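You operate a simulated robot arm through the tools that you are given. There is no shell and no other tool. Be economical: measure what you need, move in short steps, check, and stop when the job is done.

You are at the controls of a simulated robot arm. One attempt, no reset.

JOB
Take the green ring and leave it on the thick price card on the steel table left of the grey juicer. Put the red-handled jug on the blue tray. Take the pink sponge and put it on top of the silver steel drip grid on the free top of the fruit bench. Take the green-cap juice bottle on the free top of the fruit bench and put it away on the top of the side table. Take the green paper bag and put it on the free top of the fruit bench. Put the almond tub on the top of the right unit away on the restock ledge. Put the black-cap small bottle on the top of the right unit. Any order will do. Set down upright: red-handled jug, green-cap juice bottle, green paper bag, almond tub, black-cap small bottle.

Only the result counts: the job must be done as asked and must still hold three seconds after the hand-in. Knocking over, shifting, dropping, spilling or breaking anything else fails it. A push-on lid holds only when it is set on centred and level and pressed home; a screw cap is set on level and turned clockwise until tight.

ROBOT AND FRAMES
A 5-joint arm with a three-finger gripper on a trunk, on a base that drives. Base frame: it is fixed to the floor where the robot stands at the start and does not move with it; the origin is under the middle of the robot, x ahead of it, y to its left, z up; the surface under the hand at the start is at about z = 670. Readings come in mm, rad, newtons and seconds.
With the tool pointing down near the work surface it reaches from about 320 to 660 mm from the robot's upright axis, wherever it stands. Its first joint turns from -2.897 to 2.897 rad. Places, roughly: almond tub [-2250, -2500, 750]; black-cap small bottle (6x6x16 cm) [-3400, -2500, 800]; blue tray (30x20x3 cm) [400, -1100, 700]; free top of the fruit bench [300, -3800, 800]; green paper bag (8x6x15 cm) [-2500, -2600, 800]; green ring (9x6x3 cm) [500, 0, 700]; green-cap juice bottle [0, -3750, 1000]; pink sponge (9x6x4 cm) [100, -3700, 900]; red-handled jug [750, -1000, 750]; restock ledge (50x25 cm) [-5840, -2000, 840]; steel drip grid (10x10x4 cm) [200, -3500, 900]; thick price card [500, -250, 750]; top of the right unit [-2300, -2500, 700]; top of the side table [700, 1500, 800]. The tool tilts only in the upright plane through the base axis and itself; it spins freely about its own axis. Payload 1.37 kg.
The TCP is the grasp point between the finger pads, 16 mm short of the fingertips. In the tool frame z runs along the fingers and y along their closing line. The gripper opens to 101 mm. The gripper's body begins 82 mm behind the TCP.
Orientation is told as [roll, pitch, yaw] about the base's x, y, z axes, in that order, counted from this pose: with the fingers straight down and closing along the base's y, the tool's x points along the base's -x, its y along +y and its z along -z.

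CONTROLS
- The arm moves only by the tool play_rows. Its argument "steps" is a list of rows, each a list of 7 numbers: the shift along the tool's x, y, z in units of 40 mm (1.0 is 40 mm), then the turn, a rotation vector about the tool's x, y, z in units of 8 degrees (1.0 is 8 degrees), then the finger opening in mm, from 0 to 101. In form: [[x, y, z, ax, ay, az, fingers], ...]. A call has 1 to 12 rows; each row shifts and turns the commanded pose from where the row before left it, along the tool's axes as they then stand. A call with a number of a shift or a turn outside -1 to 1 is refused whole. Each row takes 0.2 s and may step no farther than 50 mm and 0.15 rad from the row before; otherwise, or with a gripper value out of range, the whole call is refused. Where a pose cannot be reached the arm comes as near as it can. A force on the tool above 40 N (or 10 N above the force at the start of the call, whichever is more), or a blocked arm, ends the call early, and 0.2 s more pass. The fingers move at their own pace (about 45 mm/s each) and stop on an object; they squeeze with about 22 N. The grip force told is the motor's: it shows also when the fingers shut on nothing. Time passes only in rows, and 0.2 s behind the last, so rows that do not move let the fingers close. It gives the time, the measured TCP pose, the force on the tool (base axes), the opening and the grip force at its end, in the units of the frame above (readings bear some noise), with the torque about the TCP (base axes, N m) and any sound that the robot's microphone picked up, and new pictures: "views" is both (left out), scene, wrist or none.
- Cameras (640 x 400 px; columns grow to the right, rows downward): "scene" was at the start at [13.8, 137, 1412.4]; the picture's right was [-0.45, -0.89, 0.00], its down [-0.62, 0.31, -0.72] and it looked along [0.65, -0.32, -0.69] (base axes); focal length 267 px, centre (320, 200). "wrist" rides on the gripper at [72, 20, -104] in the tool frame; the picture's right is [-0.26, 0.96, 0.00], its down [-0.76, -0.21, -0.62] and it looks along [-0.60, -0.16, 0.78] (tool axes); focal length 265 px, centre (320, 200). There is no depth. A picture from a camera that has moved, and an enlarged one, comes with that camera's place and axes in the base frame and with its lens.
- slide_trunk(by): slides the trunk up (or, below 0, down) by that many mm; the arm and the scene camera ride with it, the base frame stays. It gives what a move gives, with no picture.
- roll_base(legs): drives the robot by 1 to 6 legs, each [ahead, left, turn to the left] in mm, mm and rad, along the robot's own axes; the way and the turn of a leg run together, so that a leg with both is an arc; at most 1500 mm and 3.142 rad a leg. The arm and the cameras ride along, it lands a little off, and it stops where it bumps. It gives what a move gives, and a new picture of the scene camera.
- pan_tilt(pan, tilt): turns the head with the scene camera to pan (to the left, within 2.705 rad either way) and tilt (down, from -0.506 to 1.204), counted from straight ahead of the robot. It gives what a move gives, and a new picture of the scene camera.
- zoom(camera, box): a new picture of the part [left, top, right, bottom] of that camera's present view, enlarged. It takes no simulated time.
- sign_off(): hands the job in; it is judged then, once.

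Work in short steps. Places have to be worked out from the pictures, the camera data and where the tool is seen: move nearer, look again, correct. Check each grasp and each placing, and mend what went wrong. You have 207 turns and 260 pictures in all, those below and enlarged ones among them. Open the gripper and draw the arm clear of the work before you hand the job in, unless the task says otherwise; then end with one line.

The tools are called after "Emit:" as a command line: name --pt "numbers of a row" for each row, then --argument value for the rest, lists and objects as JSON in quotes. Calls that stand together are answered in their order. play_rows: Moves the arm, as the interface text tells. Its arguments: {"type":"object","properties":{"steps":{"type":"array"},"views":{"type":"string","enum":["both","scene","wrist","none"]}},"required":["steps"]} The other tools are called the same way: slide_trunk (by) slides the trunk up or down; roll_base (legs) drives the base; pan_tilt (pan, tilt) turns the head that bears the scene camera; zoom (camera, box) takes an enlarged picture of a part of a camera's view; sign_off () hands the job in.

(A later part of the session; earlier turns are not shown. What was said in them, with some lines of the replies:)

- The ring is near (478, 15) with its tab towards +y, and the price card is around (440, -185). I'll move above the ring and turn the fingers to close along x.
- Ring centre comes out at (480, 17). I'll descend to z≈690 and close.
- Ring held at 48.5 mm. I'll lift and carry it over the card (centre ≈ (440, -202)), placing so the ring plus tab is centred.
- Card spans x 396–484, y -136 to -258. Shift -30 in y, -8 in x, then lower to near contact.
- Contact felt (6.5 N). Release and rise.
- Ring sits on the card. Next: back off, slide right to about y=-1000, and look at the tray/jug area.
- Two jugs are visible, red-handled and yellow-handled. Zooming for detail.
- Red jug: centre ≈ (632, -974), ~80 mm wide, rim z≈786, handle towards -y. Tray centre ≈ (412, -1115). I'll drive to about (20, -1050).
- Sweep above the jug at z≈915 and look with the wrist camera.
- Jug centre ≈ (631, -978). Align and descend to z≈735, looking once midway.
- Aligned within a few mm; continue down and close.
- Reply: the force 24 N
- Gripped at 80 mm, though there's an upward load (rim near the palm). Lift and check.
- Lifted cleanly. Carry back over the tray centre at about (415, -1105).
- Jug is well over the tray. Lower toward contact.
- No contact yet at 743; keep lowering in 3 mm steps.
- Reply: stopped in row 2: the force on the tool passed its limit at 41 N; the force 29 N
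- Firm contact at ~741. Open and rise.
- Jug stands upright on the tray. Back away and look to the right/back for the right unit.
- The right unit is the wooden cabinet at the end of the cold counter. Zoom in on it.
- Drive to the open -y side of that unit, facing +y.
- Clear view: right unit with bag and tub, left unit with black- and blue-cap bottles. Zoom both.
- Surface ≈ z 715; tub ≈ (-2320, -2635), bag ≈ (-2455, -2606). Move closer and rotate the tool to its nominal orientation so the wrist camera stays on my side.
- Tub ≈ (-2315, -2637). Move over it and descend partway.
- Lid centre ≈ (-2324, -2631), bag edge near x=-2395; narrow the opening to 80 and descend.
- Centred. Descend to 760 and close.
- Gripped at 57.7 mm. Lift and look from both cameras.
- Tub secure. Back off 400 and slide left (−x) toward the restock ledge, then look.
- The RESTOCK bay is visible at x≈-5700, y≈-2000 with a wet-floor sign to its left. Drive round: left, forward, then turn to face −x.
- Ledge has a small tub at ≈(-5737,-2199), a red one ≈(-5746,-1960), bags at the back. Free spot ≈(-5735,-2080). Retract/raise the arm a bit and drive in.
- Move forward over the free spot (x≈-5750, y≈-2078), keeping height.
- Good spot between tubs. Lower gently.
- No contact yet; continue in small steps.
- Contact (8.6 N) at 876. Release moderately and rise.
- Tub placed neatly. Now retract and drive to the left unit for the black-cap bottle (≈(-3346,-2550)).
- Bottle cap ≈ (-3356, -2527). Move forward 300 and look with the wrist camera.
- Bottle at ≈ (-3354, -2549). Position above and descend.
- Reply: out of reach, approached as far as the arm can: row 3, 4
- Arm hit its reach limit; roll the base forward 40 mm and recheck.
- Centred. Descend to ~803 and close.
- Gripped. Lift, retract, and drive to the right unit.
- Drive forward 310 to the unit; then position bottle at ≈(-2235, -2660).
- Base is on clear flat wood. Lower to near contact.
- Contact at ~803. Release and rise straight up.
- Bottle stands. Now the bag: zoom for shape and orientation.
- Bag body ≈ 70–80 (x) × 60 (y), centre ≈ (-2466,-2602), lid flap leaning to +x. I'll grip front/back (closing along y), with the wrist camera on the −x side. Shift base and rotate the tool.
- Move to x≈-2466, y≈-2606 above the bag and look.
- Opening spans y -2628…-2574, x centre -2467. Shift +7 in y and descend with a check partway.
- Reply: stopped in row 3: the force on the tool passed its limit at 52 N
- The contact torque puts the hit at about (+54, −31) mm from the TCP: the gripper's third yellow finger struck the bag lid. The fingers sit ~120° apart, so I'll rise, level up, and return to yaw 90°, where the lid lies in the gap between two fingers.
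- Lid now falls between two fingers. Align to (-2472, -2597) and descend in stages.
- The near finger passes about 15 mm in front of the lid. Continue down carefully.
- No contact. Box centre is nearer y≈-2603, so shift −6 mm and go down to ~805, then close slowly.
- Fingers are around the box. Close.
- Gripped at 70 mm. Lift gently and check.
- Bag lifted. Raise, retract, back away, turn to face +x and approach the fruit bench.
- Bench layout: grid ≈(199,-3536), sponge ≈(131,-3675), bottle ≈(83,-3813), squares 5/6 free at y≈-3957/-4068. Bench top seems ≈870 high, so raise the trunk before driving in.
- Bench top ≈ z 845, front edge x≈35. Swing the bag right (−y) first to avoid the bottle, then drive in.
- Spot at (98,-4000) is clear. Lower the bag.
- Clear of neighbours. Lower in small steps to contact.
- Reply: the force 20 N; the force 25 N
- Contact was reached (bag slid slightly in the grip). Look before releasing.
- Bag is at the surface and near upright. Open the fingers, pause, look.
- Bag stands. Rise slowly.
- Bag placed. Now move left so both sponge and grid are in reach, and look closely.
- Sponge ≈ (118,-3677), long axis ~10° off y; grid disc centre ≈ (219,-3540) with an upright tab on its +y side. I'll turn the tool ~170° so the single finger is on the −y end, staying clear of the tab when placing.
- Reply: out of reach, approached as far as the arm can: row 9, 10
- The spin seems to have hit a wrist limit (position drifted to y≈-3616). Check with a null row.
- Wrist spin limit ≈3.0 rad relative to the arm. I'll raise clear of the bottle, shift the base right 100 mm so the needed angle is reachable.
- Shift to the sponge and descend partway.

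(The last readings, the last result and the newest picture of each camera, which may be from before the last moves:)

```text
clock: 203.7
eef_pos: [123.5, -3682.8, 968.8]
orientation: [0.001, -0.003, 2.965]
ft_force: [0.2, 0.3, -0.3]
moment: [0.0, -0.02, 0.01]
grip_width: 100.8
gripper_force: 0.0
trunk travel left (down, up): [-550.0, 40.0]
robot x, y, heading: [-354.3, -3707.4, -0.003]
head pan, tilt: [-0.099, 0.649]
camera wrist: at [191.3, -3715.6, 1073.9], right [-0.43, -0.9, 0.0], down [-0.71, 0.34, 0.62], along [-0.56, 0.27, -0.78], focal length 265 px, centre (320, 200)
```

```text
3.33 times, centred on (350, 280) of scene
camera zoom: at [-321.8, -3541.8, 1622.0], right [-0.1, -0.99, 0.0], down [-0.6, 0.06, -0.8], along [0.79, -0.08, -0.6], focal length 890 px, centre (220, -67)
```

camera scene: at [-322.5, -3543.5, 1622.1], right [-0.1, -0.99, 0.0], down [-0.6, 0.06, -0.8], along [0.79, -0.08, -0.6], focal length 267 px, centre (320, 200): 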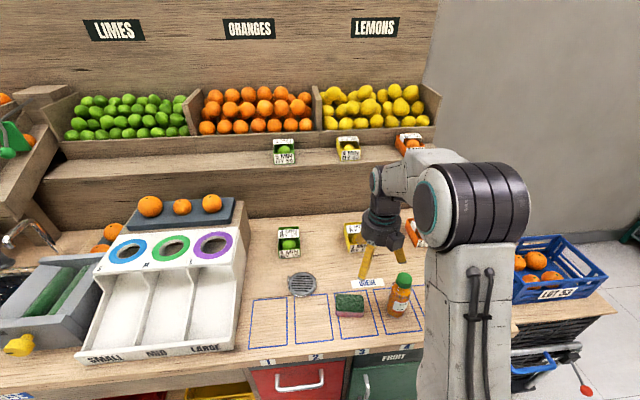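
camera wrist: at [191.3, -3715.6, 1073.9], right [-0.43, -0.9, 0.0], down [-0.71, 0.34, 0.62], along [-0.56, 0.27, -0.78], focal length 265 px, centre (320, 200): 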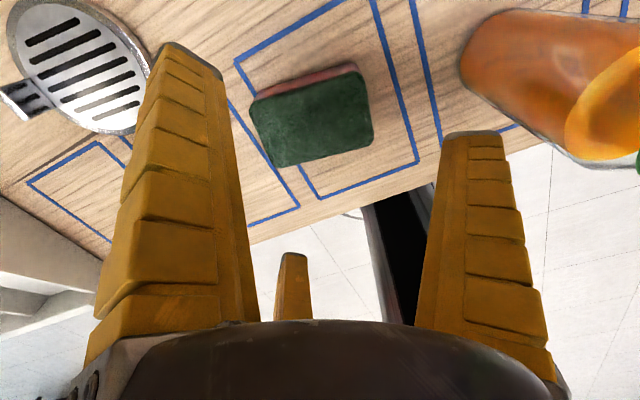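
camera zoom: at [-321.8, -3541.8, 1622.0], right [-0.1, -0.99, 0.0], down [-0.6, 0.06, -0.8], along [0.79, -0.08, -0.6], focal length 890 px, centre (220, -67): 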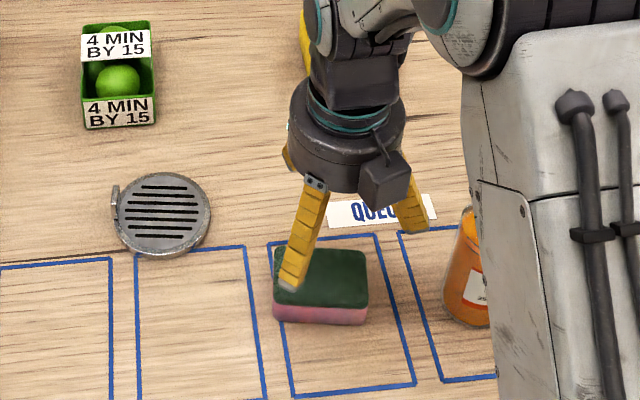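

Alignment good. Descend to z≈873 and close.

Emit:
play_rows --pt "0.07 0.06 0.8 0 0 0 101" --pt "0 0 0.8 0 0 0 101" --pt "0 0 0.8 0 0 0 101" --pt "0 0 0 0 0 0 80" --pt "0 0 0 0 0 0 60" --pt "0 0 0 0 0 0 45" --pt "0 0 0 0 0 0 40" --pt "0 0 0 0 0 0 40" --views "wrist"

Emit:
zoom --camera "scene" --box '[260, 220, 440, 340]'

```text
clock: 205.5
eef_pos: [125.8, -3687.4, 872.9]
orientation: [0.001, -0.004, 2.962]
ft_force: [0.0, -0.1, -0.4]
moment: [0.0, -0.01, 0.03]
grip_width: 64.6
gripper_force: 22.1
trunk travel left (down, up): [-550.0, 40.0]
robot x, y, heading: [-349.3, -3708.6, -0.005]
head pan, tilt: [-0.099, 0.649]
camera wrist: at [193.1, -3718.7, 977.9], right [-0.43, -0.9, 0.0], down [-0.71, 0.34, 0.62], along [-0.56, 0.27, -0.78], focal length 265 px, centre (320, 200)
```

wrist: 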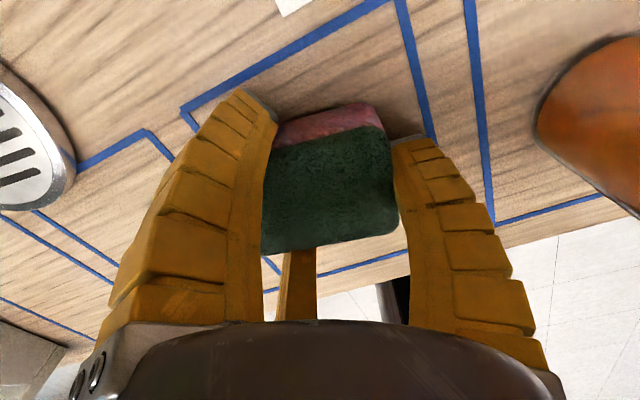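

```text
3.33 times, centred on (350, 280) of scene
camera zoom: at [-322.4, -3541.8, 1621.9], right [-0.1, -0.99, 0.0], down [-0.6, 0.06, -0.8], along [0.79, -0.08, -0.6], focal length 890 px, centre (220, -67)
```

zoom: 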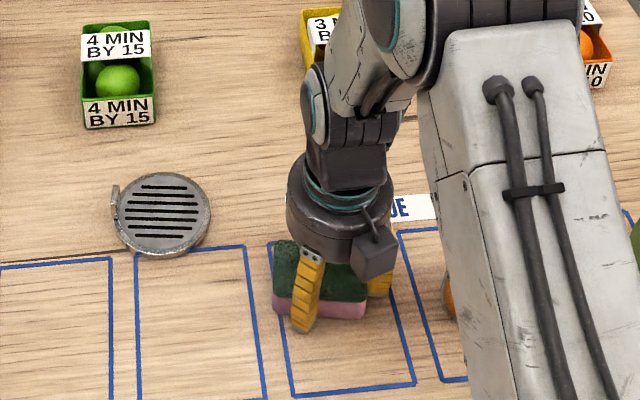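

Sponge gripped. Lift and carry over the grid.

Emit:
play_rows --pt "0 0 -0.5 0 0 0 40" --pt "0 0 -1 0 0 0 40" --pt "0 0 -1 0 0 0 40" --pt "0.4 -0.92 0 0 0 0 40" --pt "0.4 -0.92 0 0 0 0 40" --pt "0.4 -0.92 0 0 0 0 40" --pt "0.4 -0.92 0 0 0 0 40" --views "wrist"

Emit:
zoom --camera "scene" --box '[220, 200, 400, 320]'

```text
clock: 207.1
eef_pos: [217.4, -3553.5, 973.4]
orientation: [0.001, -0.004, 2.96]
ft_force: [-0.1, 0.0, 0.3]
moment: [-0.01, 0.04, 0.05]
grip_width: 64.2
gripper_force: 22.0
trunk travel left (down, up): [-550.0, 40.0]
robot x, y, heading: [-350.1, -3707.2, -0.001]
head pan, tilt: [-0.099, 0.649]
camera wrist: at [283.5, -3585.4, 1078.4], right [-0.43, -0.9, 0.0], down [-0.7, 0.34, 0.62], along [-0.56, 0.27, -0.78], focal length 265 px, centre (320, 200)
```

wrist: 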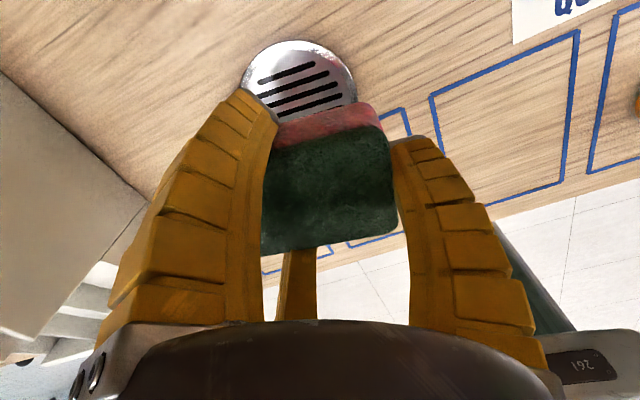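

```text
3.33 times, centred on (310, 260) of scene
camera zoom: at [-321.8, -3541.0, 1621.9], right [-0.1, -0.99, 0.0], down [-0.6, 0.06, -0.8], along [0.79, -0.08, -0.6], focal length 890 px, centre (353, 0)
```

zoom: 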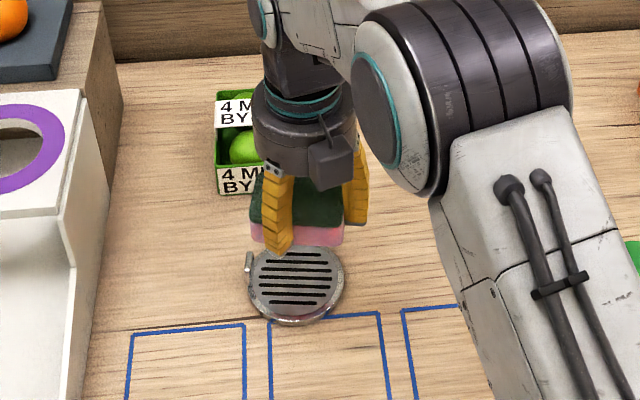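

Sponge is over the disc. Lower, then slow steps.

Emit:
play_rows --pt "0.07 0 0.8 0 0 0 40" --pt "0 0 0.8 0 0 0 40" --views "wrist"

Emit:
zoom --camera "scene" --box '[220, 200, 400, 320]'

```text
clock: 207.7
eef_pos: [216.9, -3555.2, 910.5]
orientation: [0.0, -0.002, 2.965]
ft_force: [0.1, -0.1, -0.5]
moment: [-0.01, -0.02, 0.0]
grip_width: 64.3
gripper_force: 22.3
trunk travel left (down, up): [-550.0, 40.0]
robot x, y, heading: [-350.0, -3705.2, -0.006]
head pan, tilt: [-0.099, 0.649]
camera wrist: at [285.3, -3586.0, 1014.6], right [-0.43, -0.9, 0.0], down [-0.7, 0.34, 0.62], along [-0.56, 0.27, -0.78], focal length 265 px, centre (320, 200)
```

wrist: 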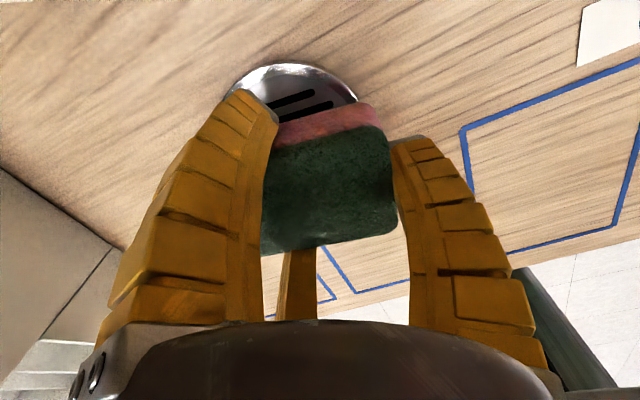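

```text
3.33 times, centred on (310, 260) of scene
camera zoom: at [-322.0, -3541.7, 1622.0], right [-0.1, -0.99, 0.0], down [-0.6, 0.06, -0.8], along [0.79, -0.08, -0.6], focal length 890 px, centre (353, 0)
```

zoom: 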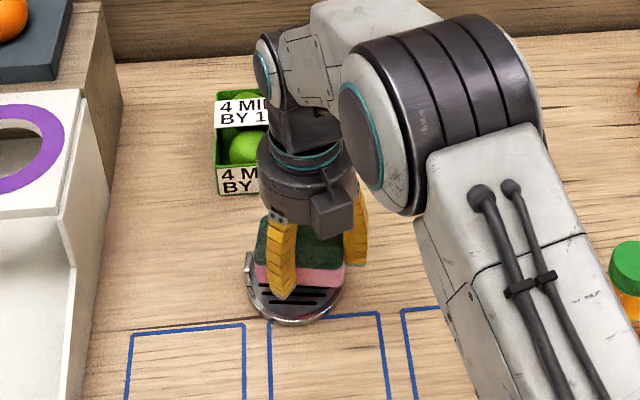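

Sponge appears ~12 mm too far back and close to the tab. Shift −10 x, −5 y, then lower to contact.

Emit:
play_rows --pt "-0.22 0.17 0 0 0 0 40" --pt "0 0 0.25 0 0 0 40" --pt "0 0 0.1 0 0 0 40" --pt "0 0 0.1 0 0 0 40" --views "none"

Emit:
zoom --camera "scene" --box '[220, 200, 400, 320]'

```text
clock: 208.7
eef_pos: [209.1, -3559.6, 892.3]
orientation: [0.003, -0.002, 2.965]
ft_force: [0.7, 0.2, -0.4]
moment: [-0.01, 0.02, 0.02]
grip_width: 64.2
gripper_force: 22.1
trunk travel left (down, up): [-550.0, 40.0]
robot x, y, heading: [-348.1, -3708.8, -0.005]
head pan, tilt: [-0.099, 0.649]
```

```text
3.33 times, centred on (310, 260) of scene
camera zoom: at [-322.4, -3541.8, 1622.0], right [-0.1, -0.99, 0.0], down [-0.6, 0.06, -0.8], along [0.79, -0.08, -0.6], focal length 890 px, centre (353, 0)
```

zoom: 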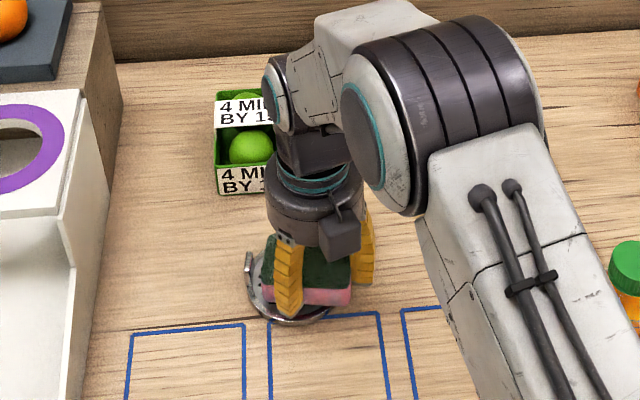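

Well centred now. Continue down in small steps.

Emit:
play_rows --pt "0 0 0.1 0 0 0 40" --pt "0 0 0.1 0 0 0 40" --views "none"

Emit:
play_rows --pt "0 0 0.1 0 0 0 40" --pt "0 0 0.1 0 0 0 40" --views "none"

```text
clock: 209.3
eef_pos: [210.0, -3559.9, 882.9]
orientation: [0.002, -0.002, 2.965]
ft_force: [-0.8, 0.1, -0.9]
moment: [0.0, 0.0, 0.02]
grip_width: 64.0
gripper_force: 22.2
trunk travel left (down, up): [-550.0, 40.0]
robot x, y, heading: [-348.1, -3710.1, -0.0]
head pan, tilt: [-0.099, 0.649]
```

```text
clock: 209.9
eef_pos: [207.3, -3559.8, 879.7]
orientation: [-0.002, 0.004, 2.961]
ft_force: [-1.5, -2.1, 25.3]
moment: [0.37, -0.02, 0.05]
grip_width: 65.2
gripper_force: 22.2
trunk travel left (down, up): [-550.0, 40.0]
robot x, y, heading: [-346.6, -3707.4, 0.001]
head pan, tilt: [-0.099, 0.649]
```

Contact. Release gently and rise.

Emit:
play_rows --pt "0 0 -0.05 0 0 0 75" --pt "0 0 0 0 0 0 85" --pt "0 0 0 0 0 0 85" --pt "0 0 -0.4 0 0 0 85" --pt "0 0 -0.8 0 0 0 90" --pt "0 0 -1 0 0 0 90" --pt "0 0 -1 0 0 0 90" --pt "0 0 -1 0 0 0 90" --views "wrist"

Emit:
zoom --camera "scene" --box '[220, 200, 400, 320]'

```text
clock: 211.7
eef_pos: [208.0, -3558.9, 1047.0]
orientation: [0.002, -0.002, 2.964]
ft_force: [1.0, 0.7, 0.8]
moment: [0.0, -0.04, 0.01]
grip_width: 91.3
gripper_force: 1.3
trunk travel left (down, up): [-550.0, 40.0]
robot x, y, heading: [-347.5, -3707.8, -0.005]
head pan, tilt: [-0.099, 0.649]
camera wrist: at [275.5, -3591.8, 1152.0], right [-0.43, -0.9, 0.0], down [-0.71, 0.34, 0.62], along [-0.56, 0.27, -0.78], focal length 265 px, centre (320, 200)
```

wrist: 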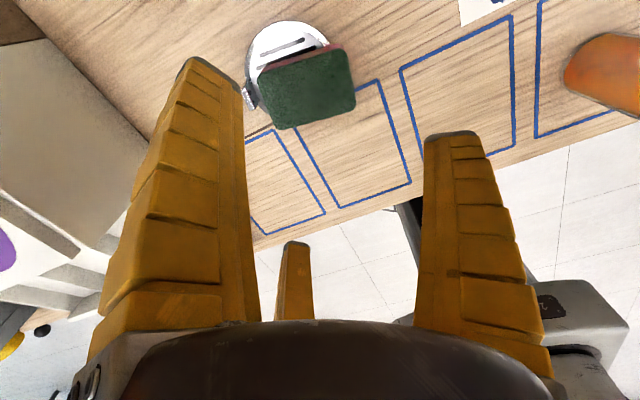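

```text
3.33 times, centred on (310, 260) of scene
camera zoom: at [-323.0, -3542.0, 1621.9], right [-0.1, -0.99, 0.0], down [-0.6, 0.06, -0.8], along [0.79, -0.08, -0.6], focal length 890 px, centre (353, 0)
```

zoom: 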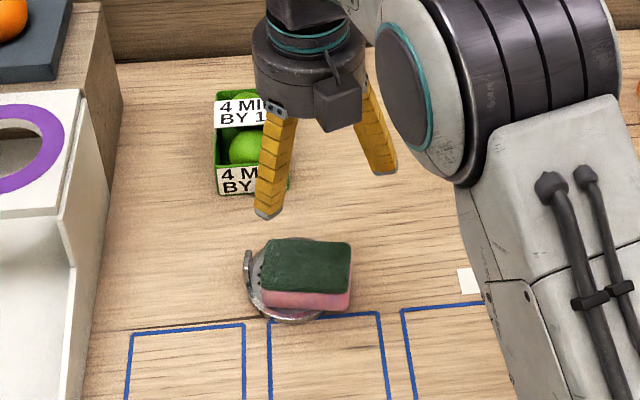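

Sponge rests on the grid. Next the juice bottle: rotate the tool back to nominal and move the base right.

Emit:
play_rows --pt "0 0 -0.5 0 0 1 100" --pt "0 0 -0.5 0 0 1 100" --pt "0 0 -0.5 0 0 1 100" --pt "0 0 -0.5 0 0 1 100" --pt "0 0 -0.5 0 0 1 100" --pt "0 0 0 0 0 1 100" --pt "0 0 0 0 0 1 100" --pt "0 0 0 0 0 1 100" --pt "0 0 0 0 0 1 100" --pt "0 0 0 0 0 1 100" --pt "0 0 0 0 0 1 100" --pt "0 0 0 0 0 1 100" --views "none"

Emit:
play_rows --pt "0 0 0 0 0 1 100" --pt "0 0 0 0 0 1 100" --pt "0 0 0 0 0 1 100" --pt "0 0 0 0 0 1 100" --pt "0 0 0 0 0 1 100" --pt "0 0 0 0 0 1 100" --pt "0 0 0 0 0 1 100" --pt "0 0 0 0 0 1 100" --pt "0 0 0 0 0 1 100" --pt "0 0 0 0 0 0.2 100" --pt "0.9 0 0 0 0 0 100" --pt "0.9 0 0 0 0 0 100" --views "none"

Emit:
roll_base --legs '[[-40, -180, 0]]'

```text
clock: 214.3
eef_pos: [209.8, -3559.1, 1144.4]
orientation: [0.002, 0.0, 1.284]
ft_force: [0.0, 0.3, 0.3]
moment: [-0.05, 0.02, -0.02]
grip_width: 99.9
gripper_force: 0.0
trunk travel left (down, up): [-550.0, 40.0]
robot x, y, heading: [-352.5, -3706.9, -0.0]
head pan, tilt: [-0.099, 0.649]
```

```text
clock: 216.9
eef_pos: [136.5, -3560.2, 1146.1]
orientation: [0.0, 0.003, 0.0]
ft_force: [0.1, 0.2, -0.3]
moment: [0.03, -0.03, 0.02]
grip_width: 99.7
gripper_force: 0.1
trunk travel left (down, up): [-550.0, 40.0]
robot x, y, heading: [-350.7, -3705.0, -0.001]
head pan, tilt: [-0.099, 0.649]
```

```text
clock: 218.4
eef_pos: [96.0, -3742.7, 1145.9]
orientation: [0.001, 0.002, 0.006]
ft_force: [0.6, -0.6, -0.3]
moment: [0.04, -0.03, 0.03]
grip_width: 99.8
gripper_force: 0.0
trunk travel left (down, up): [-550.0, 40.0]
robot x, y, heading: [-389.4, -3888.2, -0.003]
head pan, tilt: [-0.099, 0.649]
camera scene: at [-363.4, -3725.1, 1622.1], right [-0.1, -0.99, 0.0], down [-0.6, 0.06, -0.8], along [0.79, -0.08, -0.6], focal length 267 px, centre (320, 200)
```

scene: 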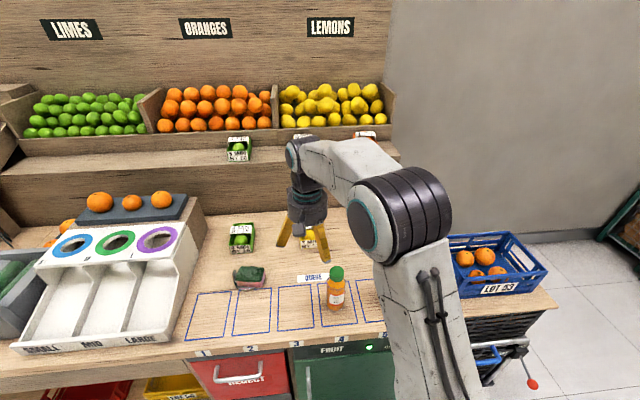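

Move over the bottle and look.

Emit:
play_rows --pt "0.05 -0.95 0 0 0 0 101" --pt "0.05 -0.95 0 0 0 0 101" --views "wrist"

Emit:
zoom --camera "scene" --box '[290, 230, 390, 330]'

```text
clock: 219.0
eef_pos: [91.1, -3817.2, 1145.0]
orientation: [0.001, 0.004, 0.006]
ft_force: [-0.3, 0.6, -0.4]
moment: [0.02, 0.01, 0.0]
grip_width: 100.9
gripper_force: 0.0
trunk travel left (down, up): [-550.0, 40.0]
robot x, y, heading: [-385.9, -3886.4, 0.002]
head pan, tilt: [-0.099, 0.649]
camera wrist: at [19.4, -3797.2, 1250.4], right [0.26, 0.97, 0.0], down [0.76, -0.2, 0.62], along [0.6, -0.16, -0.79], focal length 265 px, centre (320, 200)
```

wrist: 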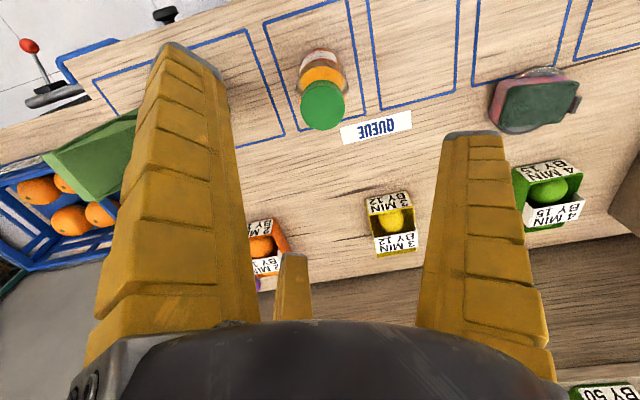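

```text
4.00 times, centred on (340, 280) of scene
camera zoom: at [-363.1, -3724.3, 1622.0], right [-0.1, -0.99, 0.0], down [-0.6, 0.06, -0.8], along [0.79, -0.08, -0.6], focal length 1067 px, centre (240, -120)
```

zoom: 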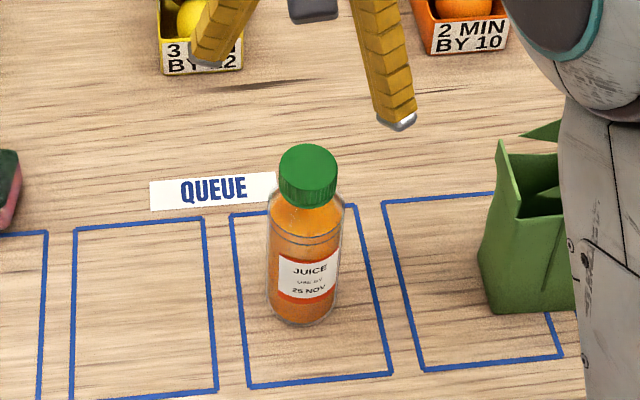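

Bottle near (93–105, -3815). Descend a bit to refine by parallax.

Emit:
play_rows --pt "-0.1 0 0.8 0 0 0 101" --pt "0 0 0.9 0 0 0 101" --views "wrist"

```text
clock: 219.6
eef_pos: [96.6, -3816.4, 1078.3]
orientation: [-0.001, 0.004, 0.005]
ft_force: [-0.4, 0.1, 0.0]
moment: [-0.01, 0.04, -0.01]
grip_width: 100.4
gripper_force: 0.0
trunk travel left (down, up): [-550.0, 40.0]
robot x, y, heading: [-389.8, -3890.0, 0.001]
head pan, tilt: [-0.099, 0.649]
camera wrist: at [24.5, -3797.2, 1181.7], right [0.26, 0.97, 0.0], down [0.76, -0.2, 0.62], along [0.6, -0.16, -0.79], focal length 265 px, centre (320, 200)
```

wrist: 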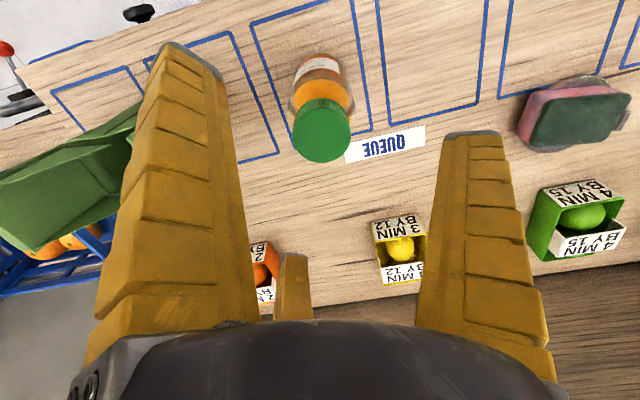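

Cap ≈ (98,-3815.6), top z≈1011–1020. Descend to ~945 and close.

Emit:
play_rows --pt "-0.04 0.02 0.8 0 0 0 101" --pt "0 0 0.8 0 0 0 101" --pt "0 0 0.8 0 0 0 101" --pt "0 0 0.5 0 0 0 101" --pt "0 0 0.4 0 0 0 101" --views "wrist"

Emit:
zoom --camera "scene" --box '[290, 230, 390, 330]'

```text
clock: 220.8
eef_pos: [97.9, -3816.1, 945.1]
orientation: [-0.001, 0.002, 0.006]
ft_force: [0.5, -0.4, -0.3]
moment: [0.01, -0.03, 0.01]
grip_width: 100.3
gripper_force: 0.0
trunk travel left (down, up): [-550.0, 40.0]
robot x, y, heading: [-394.0, -3888.1, 0.002]
head pan, tilt: [-0.099, 0.649]
camera wrist: at [25.4, -3796.6, 1050.5], right [0.26, 0.97, 0.0], down [0.76, -0.2, 0.62], along [0.6, -0.16, -0.79], focal length 265 px, centre (320, 200)
```

wrist: 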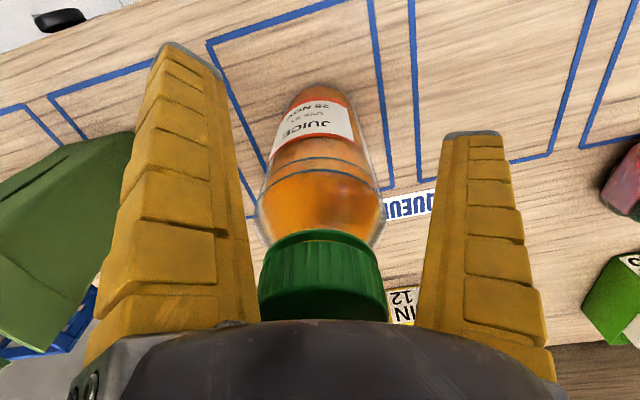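

```text
4.00 times, centred on (340, 280) of scene
camera zoom: at [-362.9, -3723.8, 1622.0], right [-0.1, -0.99, 0.0], down [-0.6, 0.06, -0.8], along [0.79, -0.08, -0.6], focal length 1067 px, centre (240, -120)
```

zoom: 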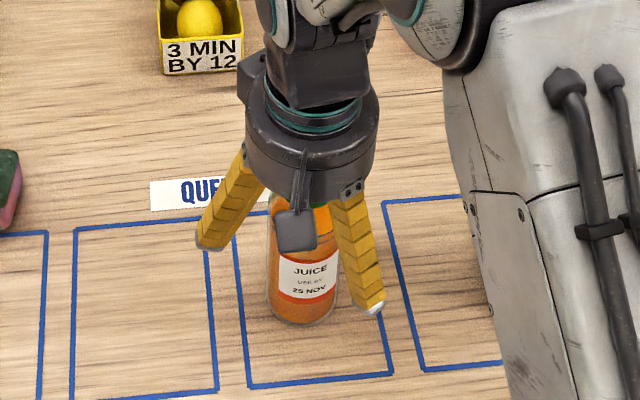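

Close on the bottle body.

Emit:
play_rows --pt "0 0 0 0 0 0 75" --pt "0 0 0 0 0 0 50" --pt "0 0 0 0 0 0 40" --pt "0 0 0 0 0 0 40" --pt "0 0 0 0 0 0 40" --pt "0 0 0 0 0 0 40" --views "wrist"

```text
clock: 222.2
eef_pos: [98.8, -3817.1, 946.3]
orientation: [0.0, 0.003, 0.006]
ft_force: [2.1, 0.0, 4.9]
moment: [0.04, -0.08, 0.01]
grip_width: 52.4
gripper_force: 22.1
trunk travel left (down, up): [-550.0, 40.0]
robot x, y, heading: [-391.2, -3886.1, 0.002]
head pan, tilt: [-0.099, 0.649]
camera wrist: at [25.7, -3796.5, 1051.2], right [0.26, 0.97, 0.0], down [0.76, -0.2, 0.62], along [0.6, -0.16, -0.78], focal length 265 px, centre (320, 200)
```

wrist: 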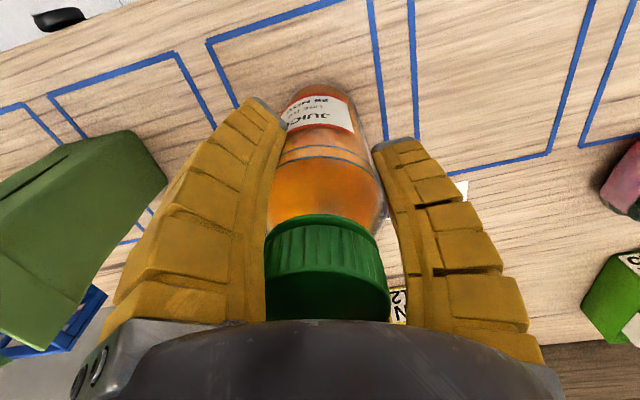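

Gripped at 52 mm. Lift and verify.

Emit:
play_rows --pt "0 0 -0.4 0 0 0 40" --pt "0 0 -0.7 0 0 0 40" --pt "0 0 -1 0 0 0 40" --pt "0 0 -1 0 0 0 40"

```text
clock: 223.2
eef_pos: [97.8, -3817.0, 1070.0]
orientation: [0.001, 0.004, 0.005]
ft_force: [0.0, 0.3, -3.2]
moment: [0.01, 0.0, -0.02]
grip_width: 52.0
gripper_force: 21.4
trunk travel left (down, up): [-550.0, 40.0]
robot x, y, heading: [-388.3, -3887.5, 0.0]
head pan, tilt: [-0.099, 0.649]
camera scene: at [-363.4, -3723.9, 1621.9], right [-0.1, -0.99, 0.0], down [-0.6, 0.06, -0.8], along [0.79, -0.08, -0.6], focal length 267 px, centre (320, 200)
camera wrist: at [24.9, -3796.7, 1175.4], right [0.26, 0.97, 0.0], down [0.76, -0.2, 0.62], along [0.6, -0.16, -0.79], focal length 265 px, centre (320, 200)
```

scene: 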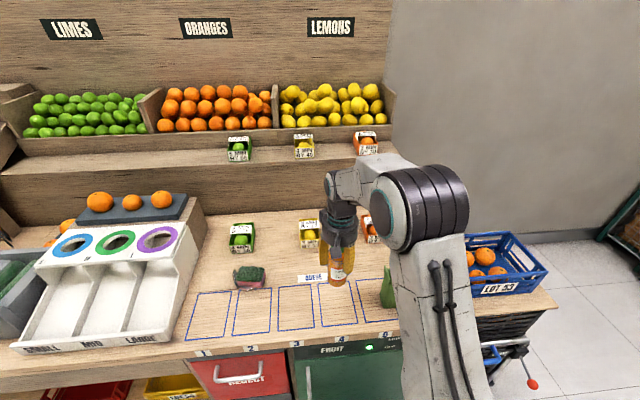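
wrist: 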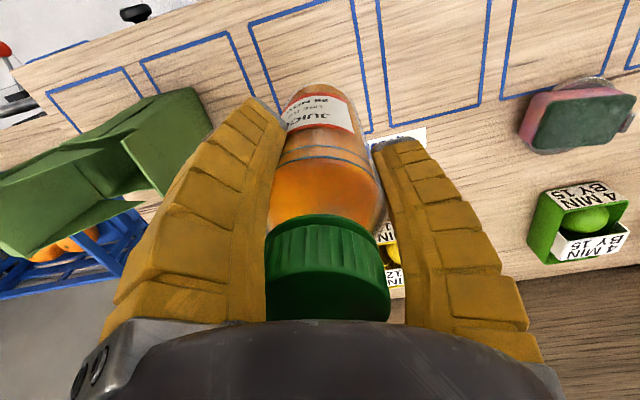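

Bottle held. Back out and drive left along the aisle toward the side table.

Emit:
roll_base --legs '[[-650, 0, 0], [0, 1500, 0], [0, 1500, 0], [0, 1300, 0]]'

Emit:
pan_tilt --pan 0.7 --tilt 0.5

```text
clock: 247.0
eef_pos: [-547.1, 468.2, 1070.0]
orientation: [0.002, 0.004, -0.002]
ft_force: [0.8, 0.2, -2.6]
moment: [-0.01, 0.0, -0.01]
grip_width: 52.0
gripper_force: 22.1
trunk travel left (down, up): [-550.0, 40.0]
robot x, y, heading: [-1038.3, 395.7, -0.011]
head pan, tilt: [-0.099, 0.649]
camera scene: at [-1007.6, 562.8, 1621.9], right [-0.11, -0.99, 0.0], down [-0.6, 0.06, -0.8], along [0.79, -0.08, -0.6], focal length 267 px, centre (320, 200)
```

scene: 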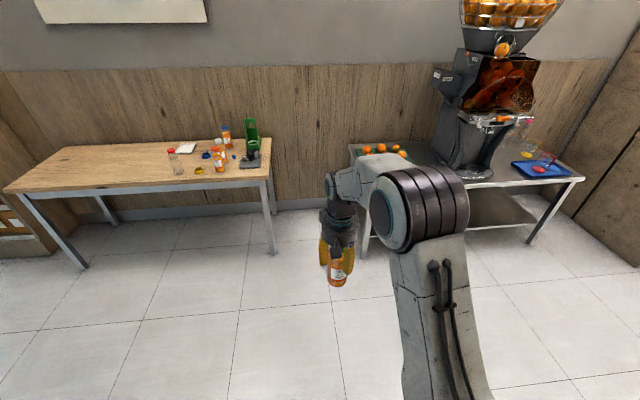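

```text
clock: 248.1
eef_pos: [-547.2, 466.1, 1069.1]
orientation: [0.0, 0.002, -0.002]
ft_force: [0.3, -0.4, -2.8]
moment: [0.02, 0.04, 0.02]
grip_width: 51.8
gripper_force: 21.9
trunk travel left (down, up): [-550.0, 40.0]
robot x, y, heading: [-1037.0, 394.0, -0.009]
head pan, tilt: [0.7, 0.499]
camera scene: at [-1023.9, 629.8, 1635.3], right [0.64, -0.77, 0.0], down [-0.37, -0.31, -0.88], along [0.68, 0.56, -0.48], focal length 267 px, centre (320, 200)
```

scene: 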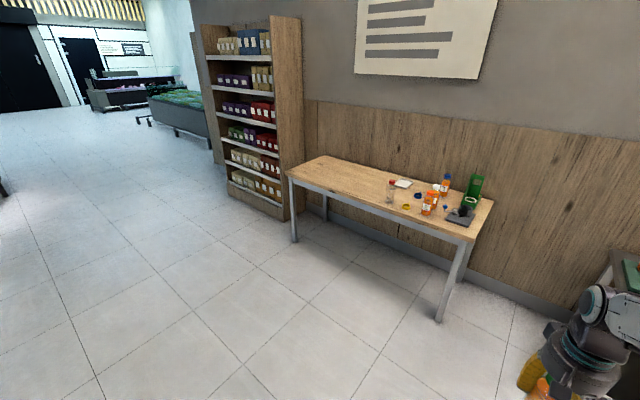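

The side table's left half is free. Drive in front of it at y≈1700 and look again.

Emit:
roll_base --legs '[[0, 1300, 0.01], [750, 0, 0]]'

Emit:
pan_tilt --pan -0.1 --tilt 0.6

```text
clock: 258.3
eef_pos: [206.9, 1772.1, 1070.2]
orientation: [0.0, 0.003, 0.007]
ft_force: [-0.3, -0.6, -3.3]
moment: [0.01, -0.01, 0.0]
grip_width: 51.8
gripper_force: 21.8
trunk travel left (down, up): [-550.0, 40.0]
robot x, y, heading: [-281.1, 1694.4, 0.002]
head pan, tilt: [0.7, 0.499]
camera scene: at [-270.7, 1930.2, 1635.3], right [0.64, -0.76, 0.0], down [-0.37, -0.31, -0.88], along [0.67, 0.57, -0.48], focal length 267 px, centre (320, 200)
```

scene: 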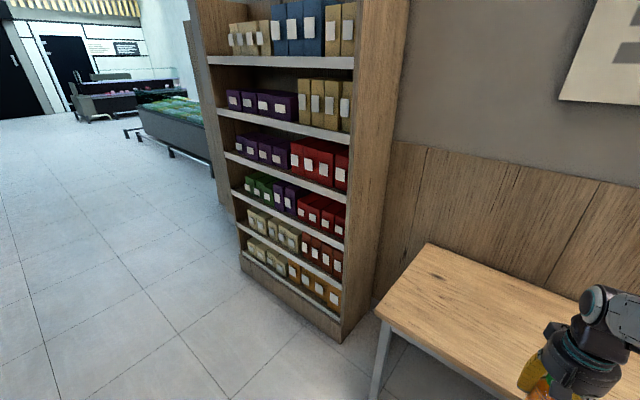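

```text
clock: 259.4
eef_pos: [205.8, 1771.8, 1069.5]
orientation: [0.0, 0.005, 0.006]
ft_force: [-0.2, 0.5, -3.0]
moment: [0.0, -0.01, -0.03]
grip_width: 52.3
gripper_force: 21.4
trunk travel left (down, up): [-550.0, 40.0]
robot x, y, heading: [-281.6, 1697.1, 0.005]
head pan, tilt: [-0.099, 0.6]
camera scene: at [-252.8, 1862.9, 1626.2], right [-0.1, -1.0, 0.0], down [-0.56, 0.06, -0.83], along [0.82, -0.08, -0.56], focal length 267 px, centre (320, 200)
```

scene: 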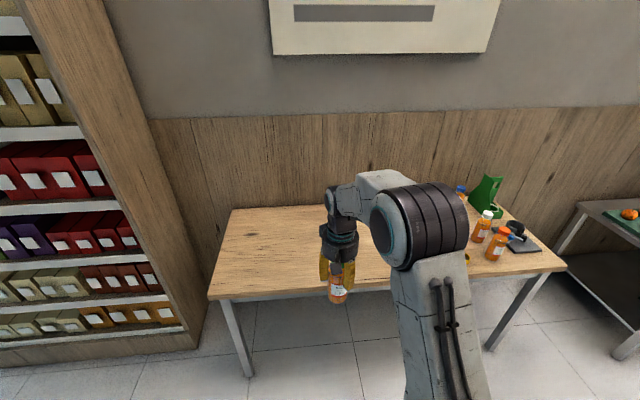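

Table front ≈ x 450, height ≈ 700. Drive forward 320, then lower the trunk 150.

Emit:
roll_base --legs '[[320, 0, 0]]'

Emit:
slide_trunk --by -150

Emit:
play_rows --pt "-0.6 0 0 0 0 0 40"

```text
clock: 261.6
eef_pos: [525.2, 1771.7, 1069.8]
orientation: [0.0, 0.003, 0.008]
ft_force: [-0.4, -0.5, -3.1]
moment: [0.0, 0.02, -0.01]
grip_width: 52.1
gripper_force: 22.0
trunk travel left (down, up): [-550.0, 40.0]
robot x, y, heading: [38.4, 1696.0, -0.007]
head pan, tilt: [-0.099, 0.6]
camera scene: at [66.6, 1863.3, 1626.2], right [-0.1, -1.0, 0.0], down [-0.56, 0.06, -0.82], along [0.82, -0.08, -0.57], focal length 267 px, centre (320, 200)
```

scene: 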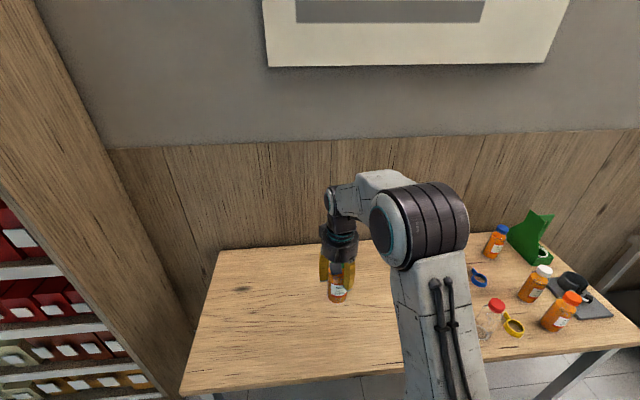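

```text
clock: 263.3
eef_pos: [524.8, 1771.1, 919.6]
orientation: [0.0, 0.004, 0.007]
ft_force: [-0.6, -0.2, -2.8]
moment: [-0.02, 0.03, 0.01]
grip_width: 52.1
gripper_force: 22.1
trunk travel left (down, up): [-400.0, 190.0]
robot x, y, heading: [37.6, 1693.5, -0.001]
head pan, tilt: [-0.099, 0.6]
```

```text
clock: 263.7
eef_pos: [549.1, 1771.6, 920.1]
orientation: [0.0, 0.002, 0.008]
ft_force: [0.1, -0.3, -2.9]
moment: [0.02, 0.01, 0.02]
grip_width: 52.1
gripper_force: 21.8
trunk travel left (down, up): [-400.0, 190.0]
robot x, y, heading: [34.6, 1697.9, 0.002]
head pan, tilt: [-0.099, 0.6]
camera scene: at [65.8, 1863.3, 1476.2], right [-0.1, -1.0, 0.0], down [-0.56, 0.06, -0.82], along [0.82, -0.08, -0.57], focal length 267 px, centre (320, 200)
camera wrist: at [476.8, 1791.1, 1024.4], right [0.26, 0.97, 0.0], down [0.76, -0.2, 0.62], along [0.6, -0.16, -0.79], focal length 265 px, centre (320, 200)
```

scene: 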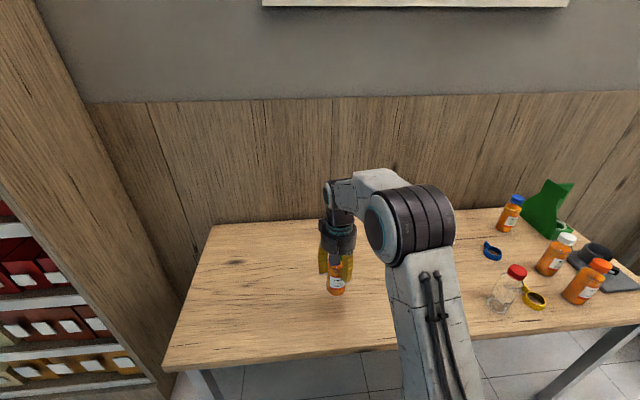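
wrist: 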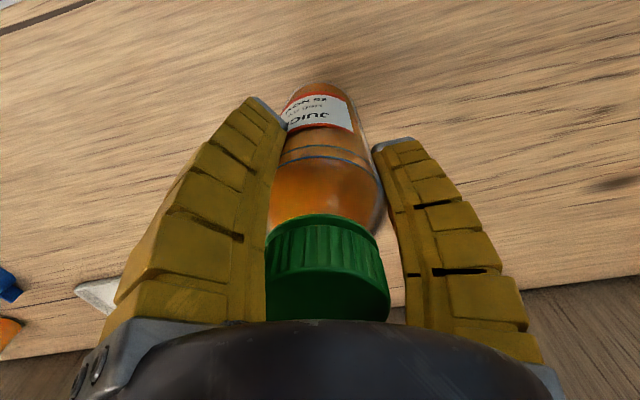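

Table top ≈ 706. Lower: expected contact at TCP ≈ 802.

Emit:
play_rows --pt "0 0 0.9 0 0 0 40" --pt "0 0 0.9 0 0 0 40" --pt "0 0 0.5 0 0 0 40" --pt "0 0 0.15 0 0 0 40" --views "wrist"

Emit:
play_rows --pt "0 0 0.1 0 0 0 40" --pt "0 0 0.08 0 0 0 40" --views "none"

```text
clock: 264.8
eef_pos: [548.6, 1771.1, 827.5]
orientation: [0.001, -0.009, 0.006]
ft_force: [-5.9, -1.1, 20.9]
moment: [-0.16, 0.54, -0.04]
grip_width: 51.8
gripper_force: 21.9
trunk travel left (down, up): [-400.0, 190.0]
robot x, y, heading: [35.1, 1697.5, -0.001]
head pan, tilt: [-0.099, 0.6]
stopped in row 4: the force on the tool passed its limit at 44 N (the readings are from after the stop); the commanded pose is now the measured one
camera wrist: at [475.6, 1790.8, 931.8], right [0.26, 0.97, 0.0], down [0.75, -0.2, 0.63], along [0.61, -0.16, -0.78], focal length 265 px, centre (320, 200)
```

wrist: 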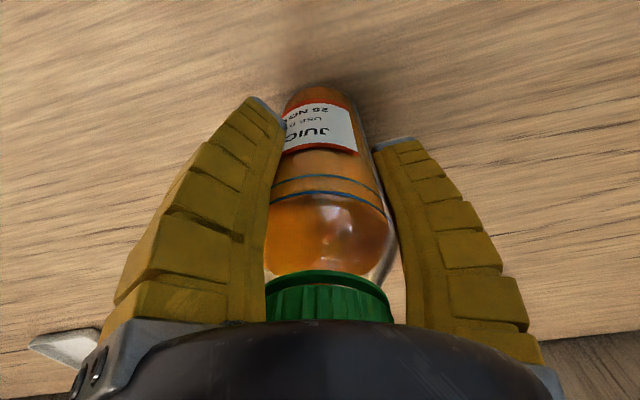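

```text
clock: 265.2
eef_pos: [550.3, 1771.8, 827.9]
orientation: [0.003, -0.015, 0.008]
ft_force: [-5.9, -0.6, 20.4]
moment: [-0.04, 0.59, -0.02]
grip_width: 52.0
gripper_force: 22.2
trunk travel left (down, up): [-400.0, 190.0]
robot x, y, heading: [38.6, 1699.8, 0.004]
head pan, tilt: [-0.099, 0.6]
stopped in row 1: the force on the tool passed its limit at 44 N (the readings are from after the stop); the commanded pose is now the measured one
```

Contact came early and the bottle slid up a little in the grip. Relieve the load, level, then check before releasing.

Emit:
play_rows --pt "0 0 -0.1 -0.02 0.1 0 40" --pt "0 0 -0.02 0 0 0 40"

Emit:
zoom --camera "scene" --box '[280, 200, 400, 320]'

```text
clock: 265.8
eef_pos: [551.6, 1770.7, 827.9]
orientation: [0.001, 0.006, 0.008]
ft_force: [0.5, -0.1, -2.9]
moment: [0.01, 0.01, 0.02]
grip_width: 51.7
gripper_force: 21.5
trunk travel left (down, up): [-400.0, 190.0]
robot x, y, heading: [38.5, 1699.4, 0.0]
head pan, tilt: [-0.099, 0.6]
camera scene: at [65.5, 1863.3, 1475.9], right [-0.1, -1.0, 0.0], down [-0.56, 0.06, -0.82], along [0.82, -0.08, -0.57], focal length 267 px, centre (320, 200)
camera wrist: at [479.3, 1791.2, 933.5], right [0.26, 0.97, 0.0], down [0.76, -0.2, 0.62], along [0.6, -0.16, -0.79], focal length 265 px, centre (320, 200)
```

scene: 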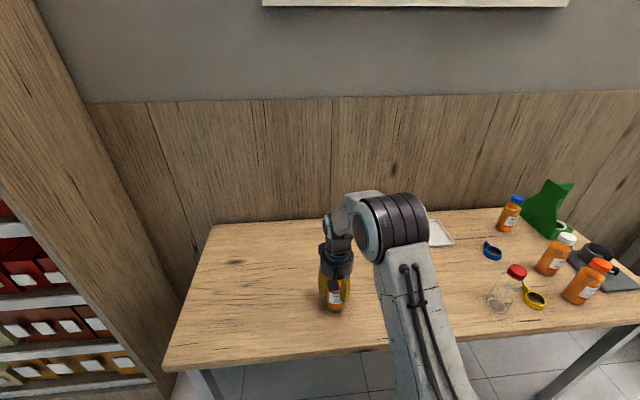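
wrist: 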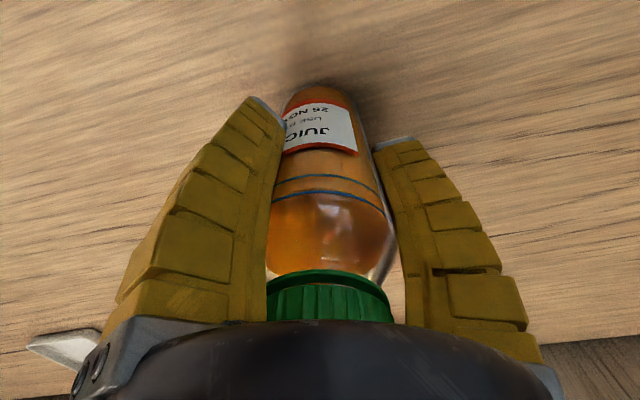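

```text
3.33 times, centred on (340, 260) of scene
camera zoom: at [65.5, 1863.3, 1475.9], right [-0.1, -1.0, 0.0], down [-0.56, 0.06, -0.82], along [0.82, -0.08, -0.57], focal length 890 px, centre (253, 0)
```

zoom: 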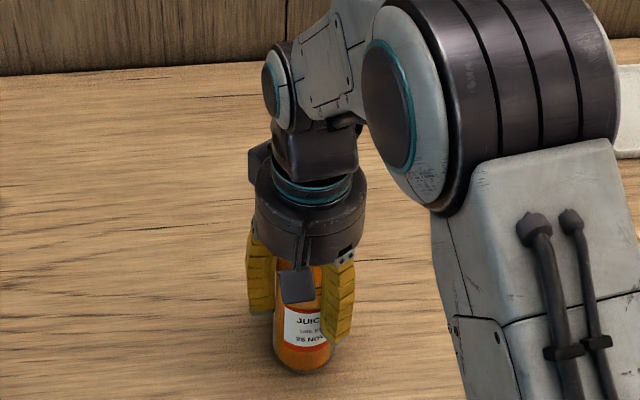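

Now just off the surface. Lower 2–3 mm to light contact.

Emit:
play_rows --pt "0 0 0.05 0 -0.04 0 40" --pt "0 0 0.03 0 0 0 40" --views "none"

```text
clock: 266.4
eef_pos: [551.5, 1771.7, 828.5]
orientation: [0.001, -0.006, 0.007]
ft_force: [-3.9, -1.3, 11.9]
moment: [-0.06, 0.02, 0.0]
grip_width: 51.4
gripper_force: 21.8
trunk travel left (down, up): [-400.0, 190.0]
robot x, y, heading: [35.5, 1700.1, 0.001]
head pan, tilt: [-0.099, 0.6]
```

Light contact. Release slowly, then rise.

Emit:
play_rows --pt "0 0 -0.03 0 0.04 0 60" --pt "0 0 0 0 0 0 75" --pt "0 0 0 0 0 0 101" --pt "0 0 0 0 0 0 101" --pt "0 0 0 0 0 0 101" --views "wrist"

```text
clock: 267.6
eef_pos: [551.1, 1771.1, 828.7]
orientation: [0.0, 0.002, 0.007]
ft_force: [-1.2, 0.0, 10.2]
moment: [0.03, -0.08, 0.0]
grip_width: 100.5
gripper_force: 0.0
trunk travel left (down, up): [-400.0, 190.0]
robot x, y, heading: [35.8, 1704.5, 0.001]
head pan, tilt: [-0.099, 0.6]
camera wrist: at [478.7, 1791.1, 932.9], right [0.26, 0.97, 0.0], down [0.76, -0.2, 0.62], along [0.6, -0.16, -0.79], focal length 265 px, centre (320, 200)
```

wrist: 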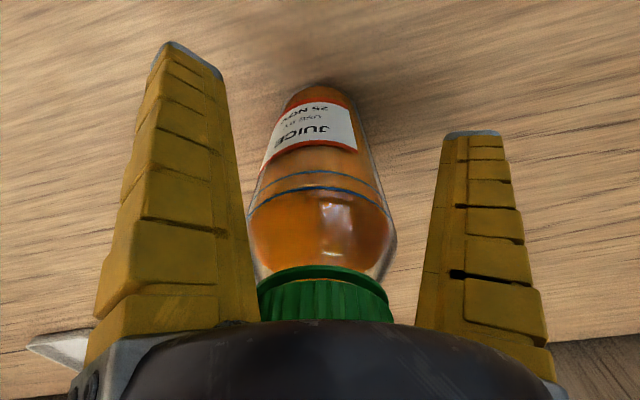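

Palm is touching the cap lightly; the bottle stands. Rise straight up.

Emit:
play_rows --pt "0 0 -0.3 0 0 0 101" --pt "0 0 -0.8 0 0 0 101" --pt "0 0 -1 0 0 0 101" --pt "0 0 -1 0 0 0 101" --pt "0 0 -1 0 0 0 101" --pt "0 0 -1 0 0 0 101"

```text
clock: 269.0
eef_pos: [552.5, 1769.9, 1032.9]
orientation: [0.001, 0.002, 0.007]
ft_force: [0.2, 0.6, -0.4]
moment: [-0.03, 0.04, 0.02]
grip_width: 100.5
gripper_force: 0.0
trunk travel left (down, up): [-400.0, 190.0]
robot x, y, heading: [38.6, 1695.7, 0.004]
head pan, tilt: [-0.099, 0.6]
camera scene: at [64.9, 1863.2, 1476.2], right [-0.1, -1.0, 0.0], down [-0.56, 0.06, -0.83], along [0.82, -0.08, -0.56], focal length 267 px, centre (320, 200)
camera wrist: at [480.6, 1790.0, 1137.7], right [0.26, 0.97, 0.0], down [0.76, -0.2, 0.62], along [0.6, -0.16, -0.79], focal length 265 px, centre (320, 200)
```

scene: 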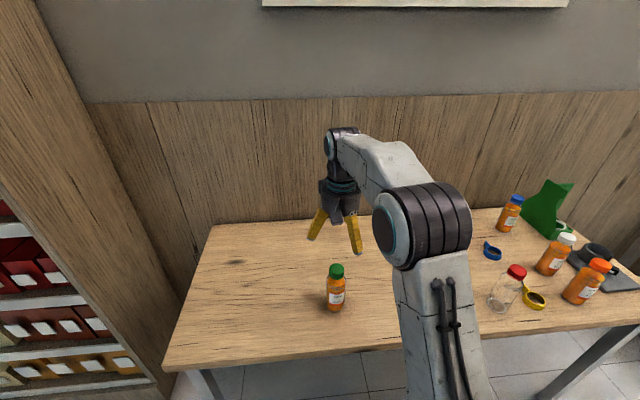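
wrist: 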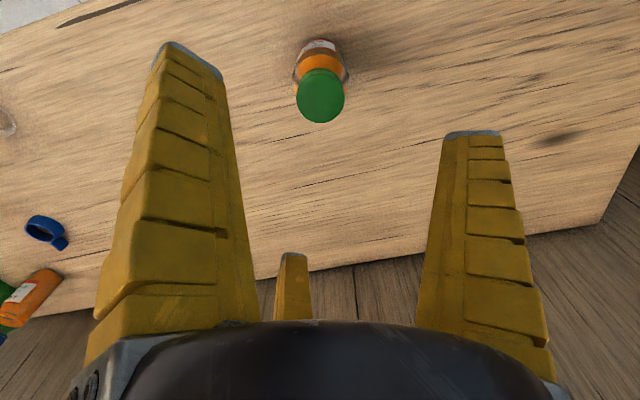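

All seven items are placed. Back the robot clear of the table before handing in.

Emit:
roll_base --legs '[[-400, 0, 0]]'

```text
clock: 271.5
eef_pos: [151.0, 1769.5, 1032.2]
orientation: [0.0, 0.002, 0.008]
ft_force: [0.3, 0.3, 0.6]
moment: [0.01, -0.03, 0.0]
grip_width: 100.7
gripper_force: 0.1
trunk travel left (down, up): [-400.0, 190.0]
robot x, y, heading: [-364.8, 1695.2, 0.003]
head pan, tilt: [-0.099, 0.6]
camera scene: at [-338.1, 1862.6, 1476.2], right [-0.1, -1.0, 0.0], down [-0.56, 0.06, -0.83], along [0.82, -0.08, -0.56], focal length 267 px, centre (320, 200)
```

scene: 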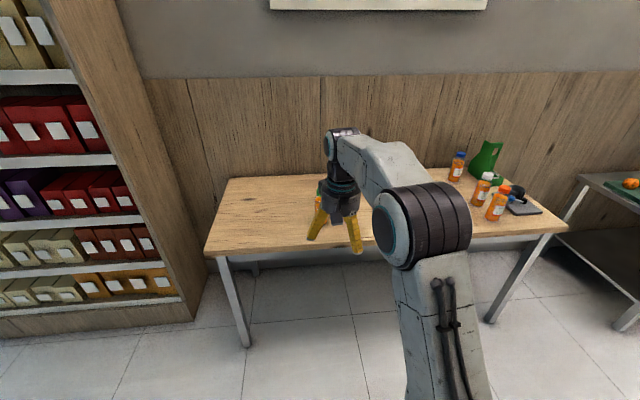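

The gripper is open and the arm is clear, so I'm handing in.

Emit:
sign_off

```text
The job is handed in.
```

I moved all seven items to their places and handed the job in with the gripper open and the arm clear; the sponge overhangs the drip grid by about 10 mm, and on the first try at the green paper bag a finger hit its lid with about 52 N, but it later stood upright on the bench.
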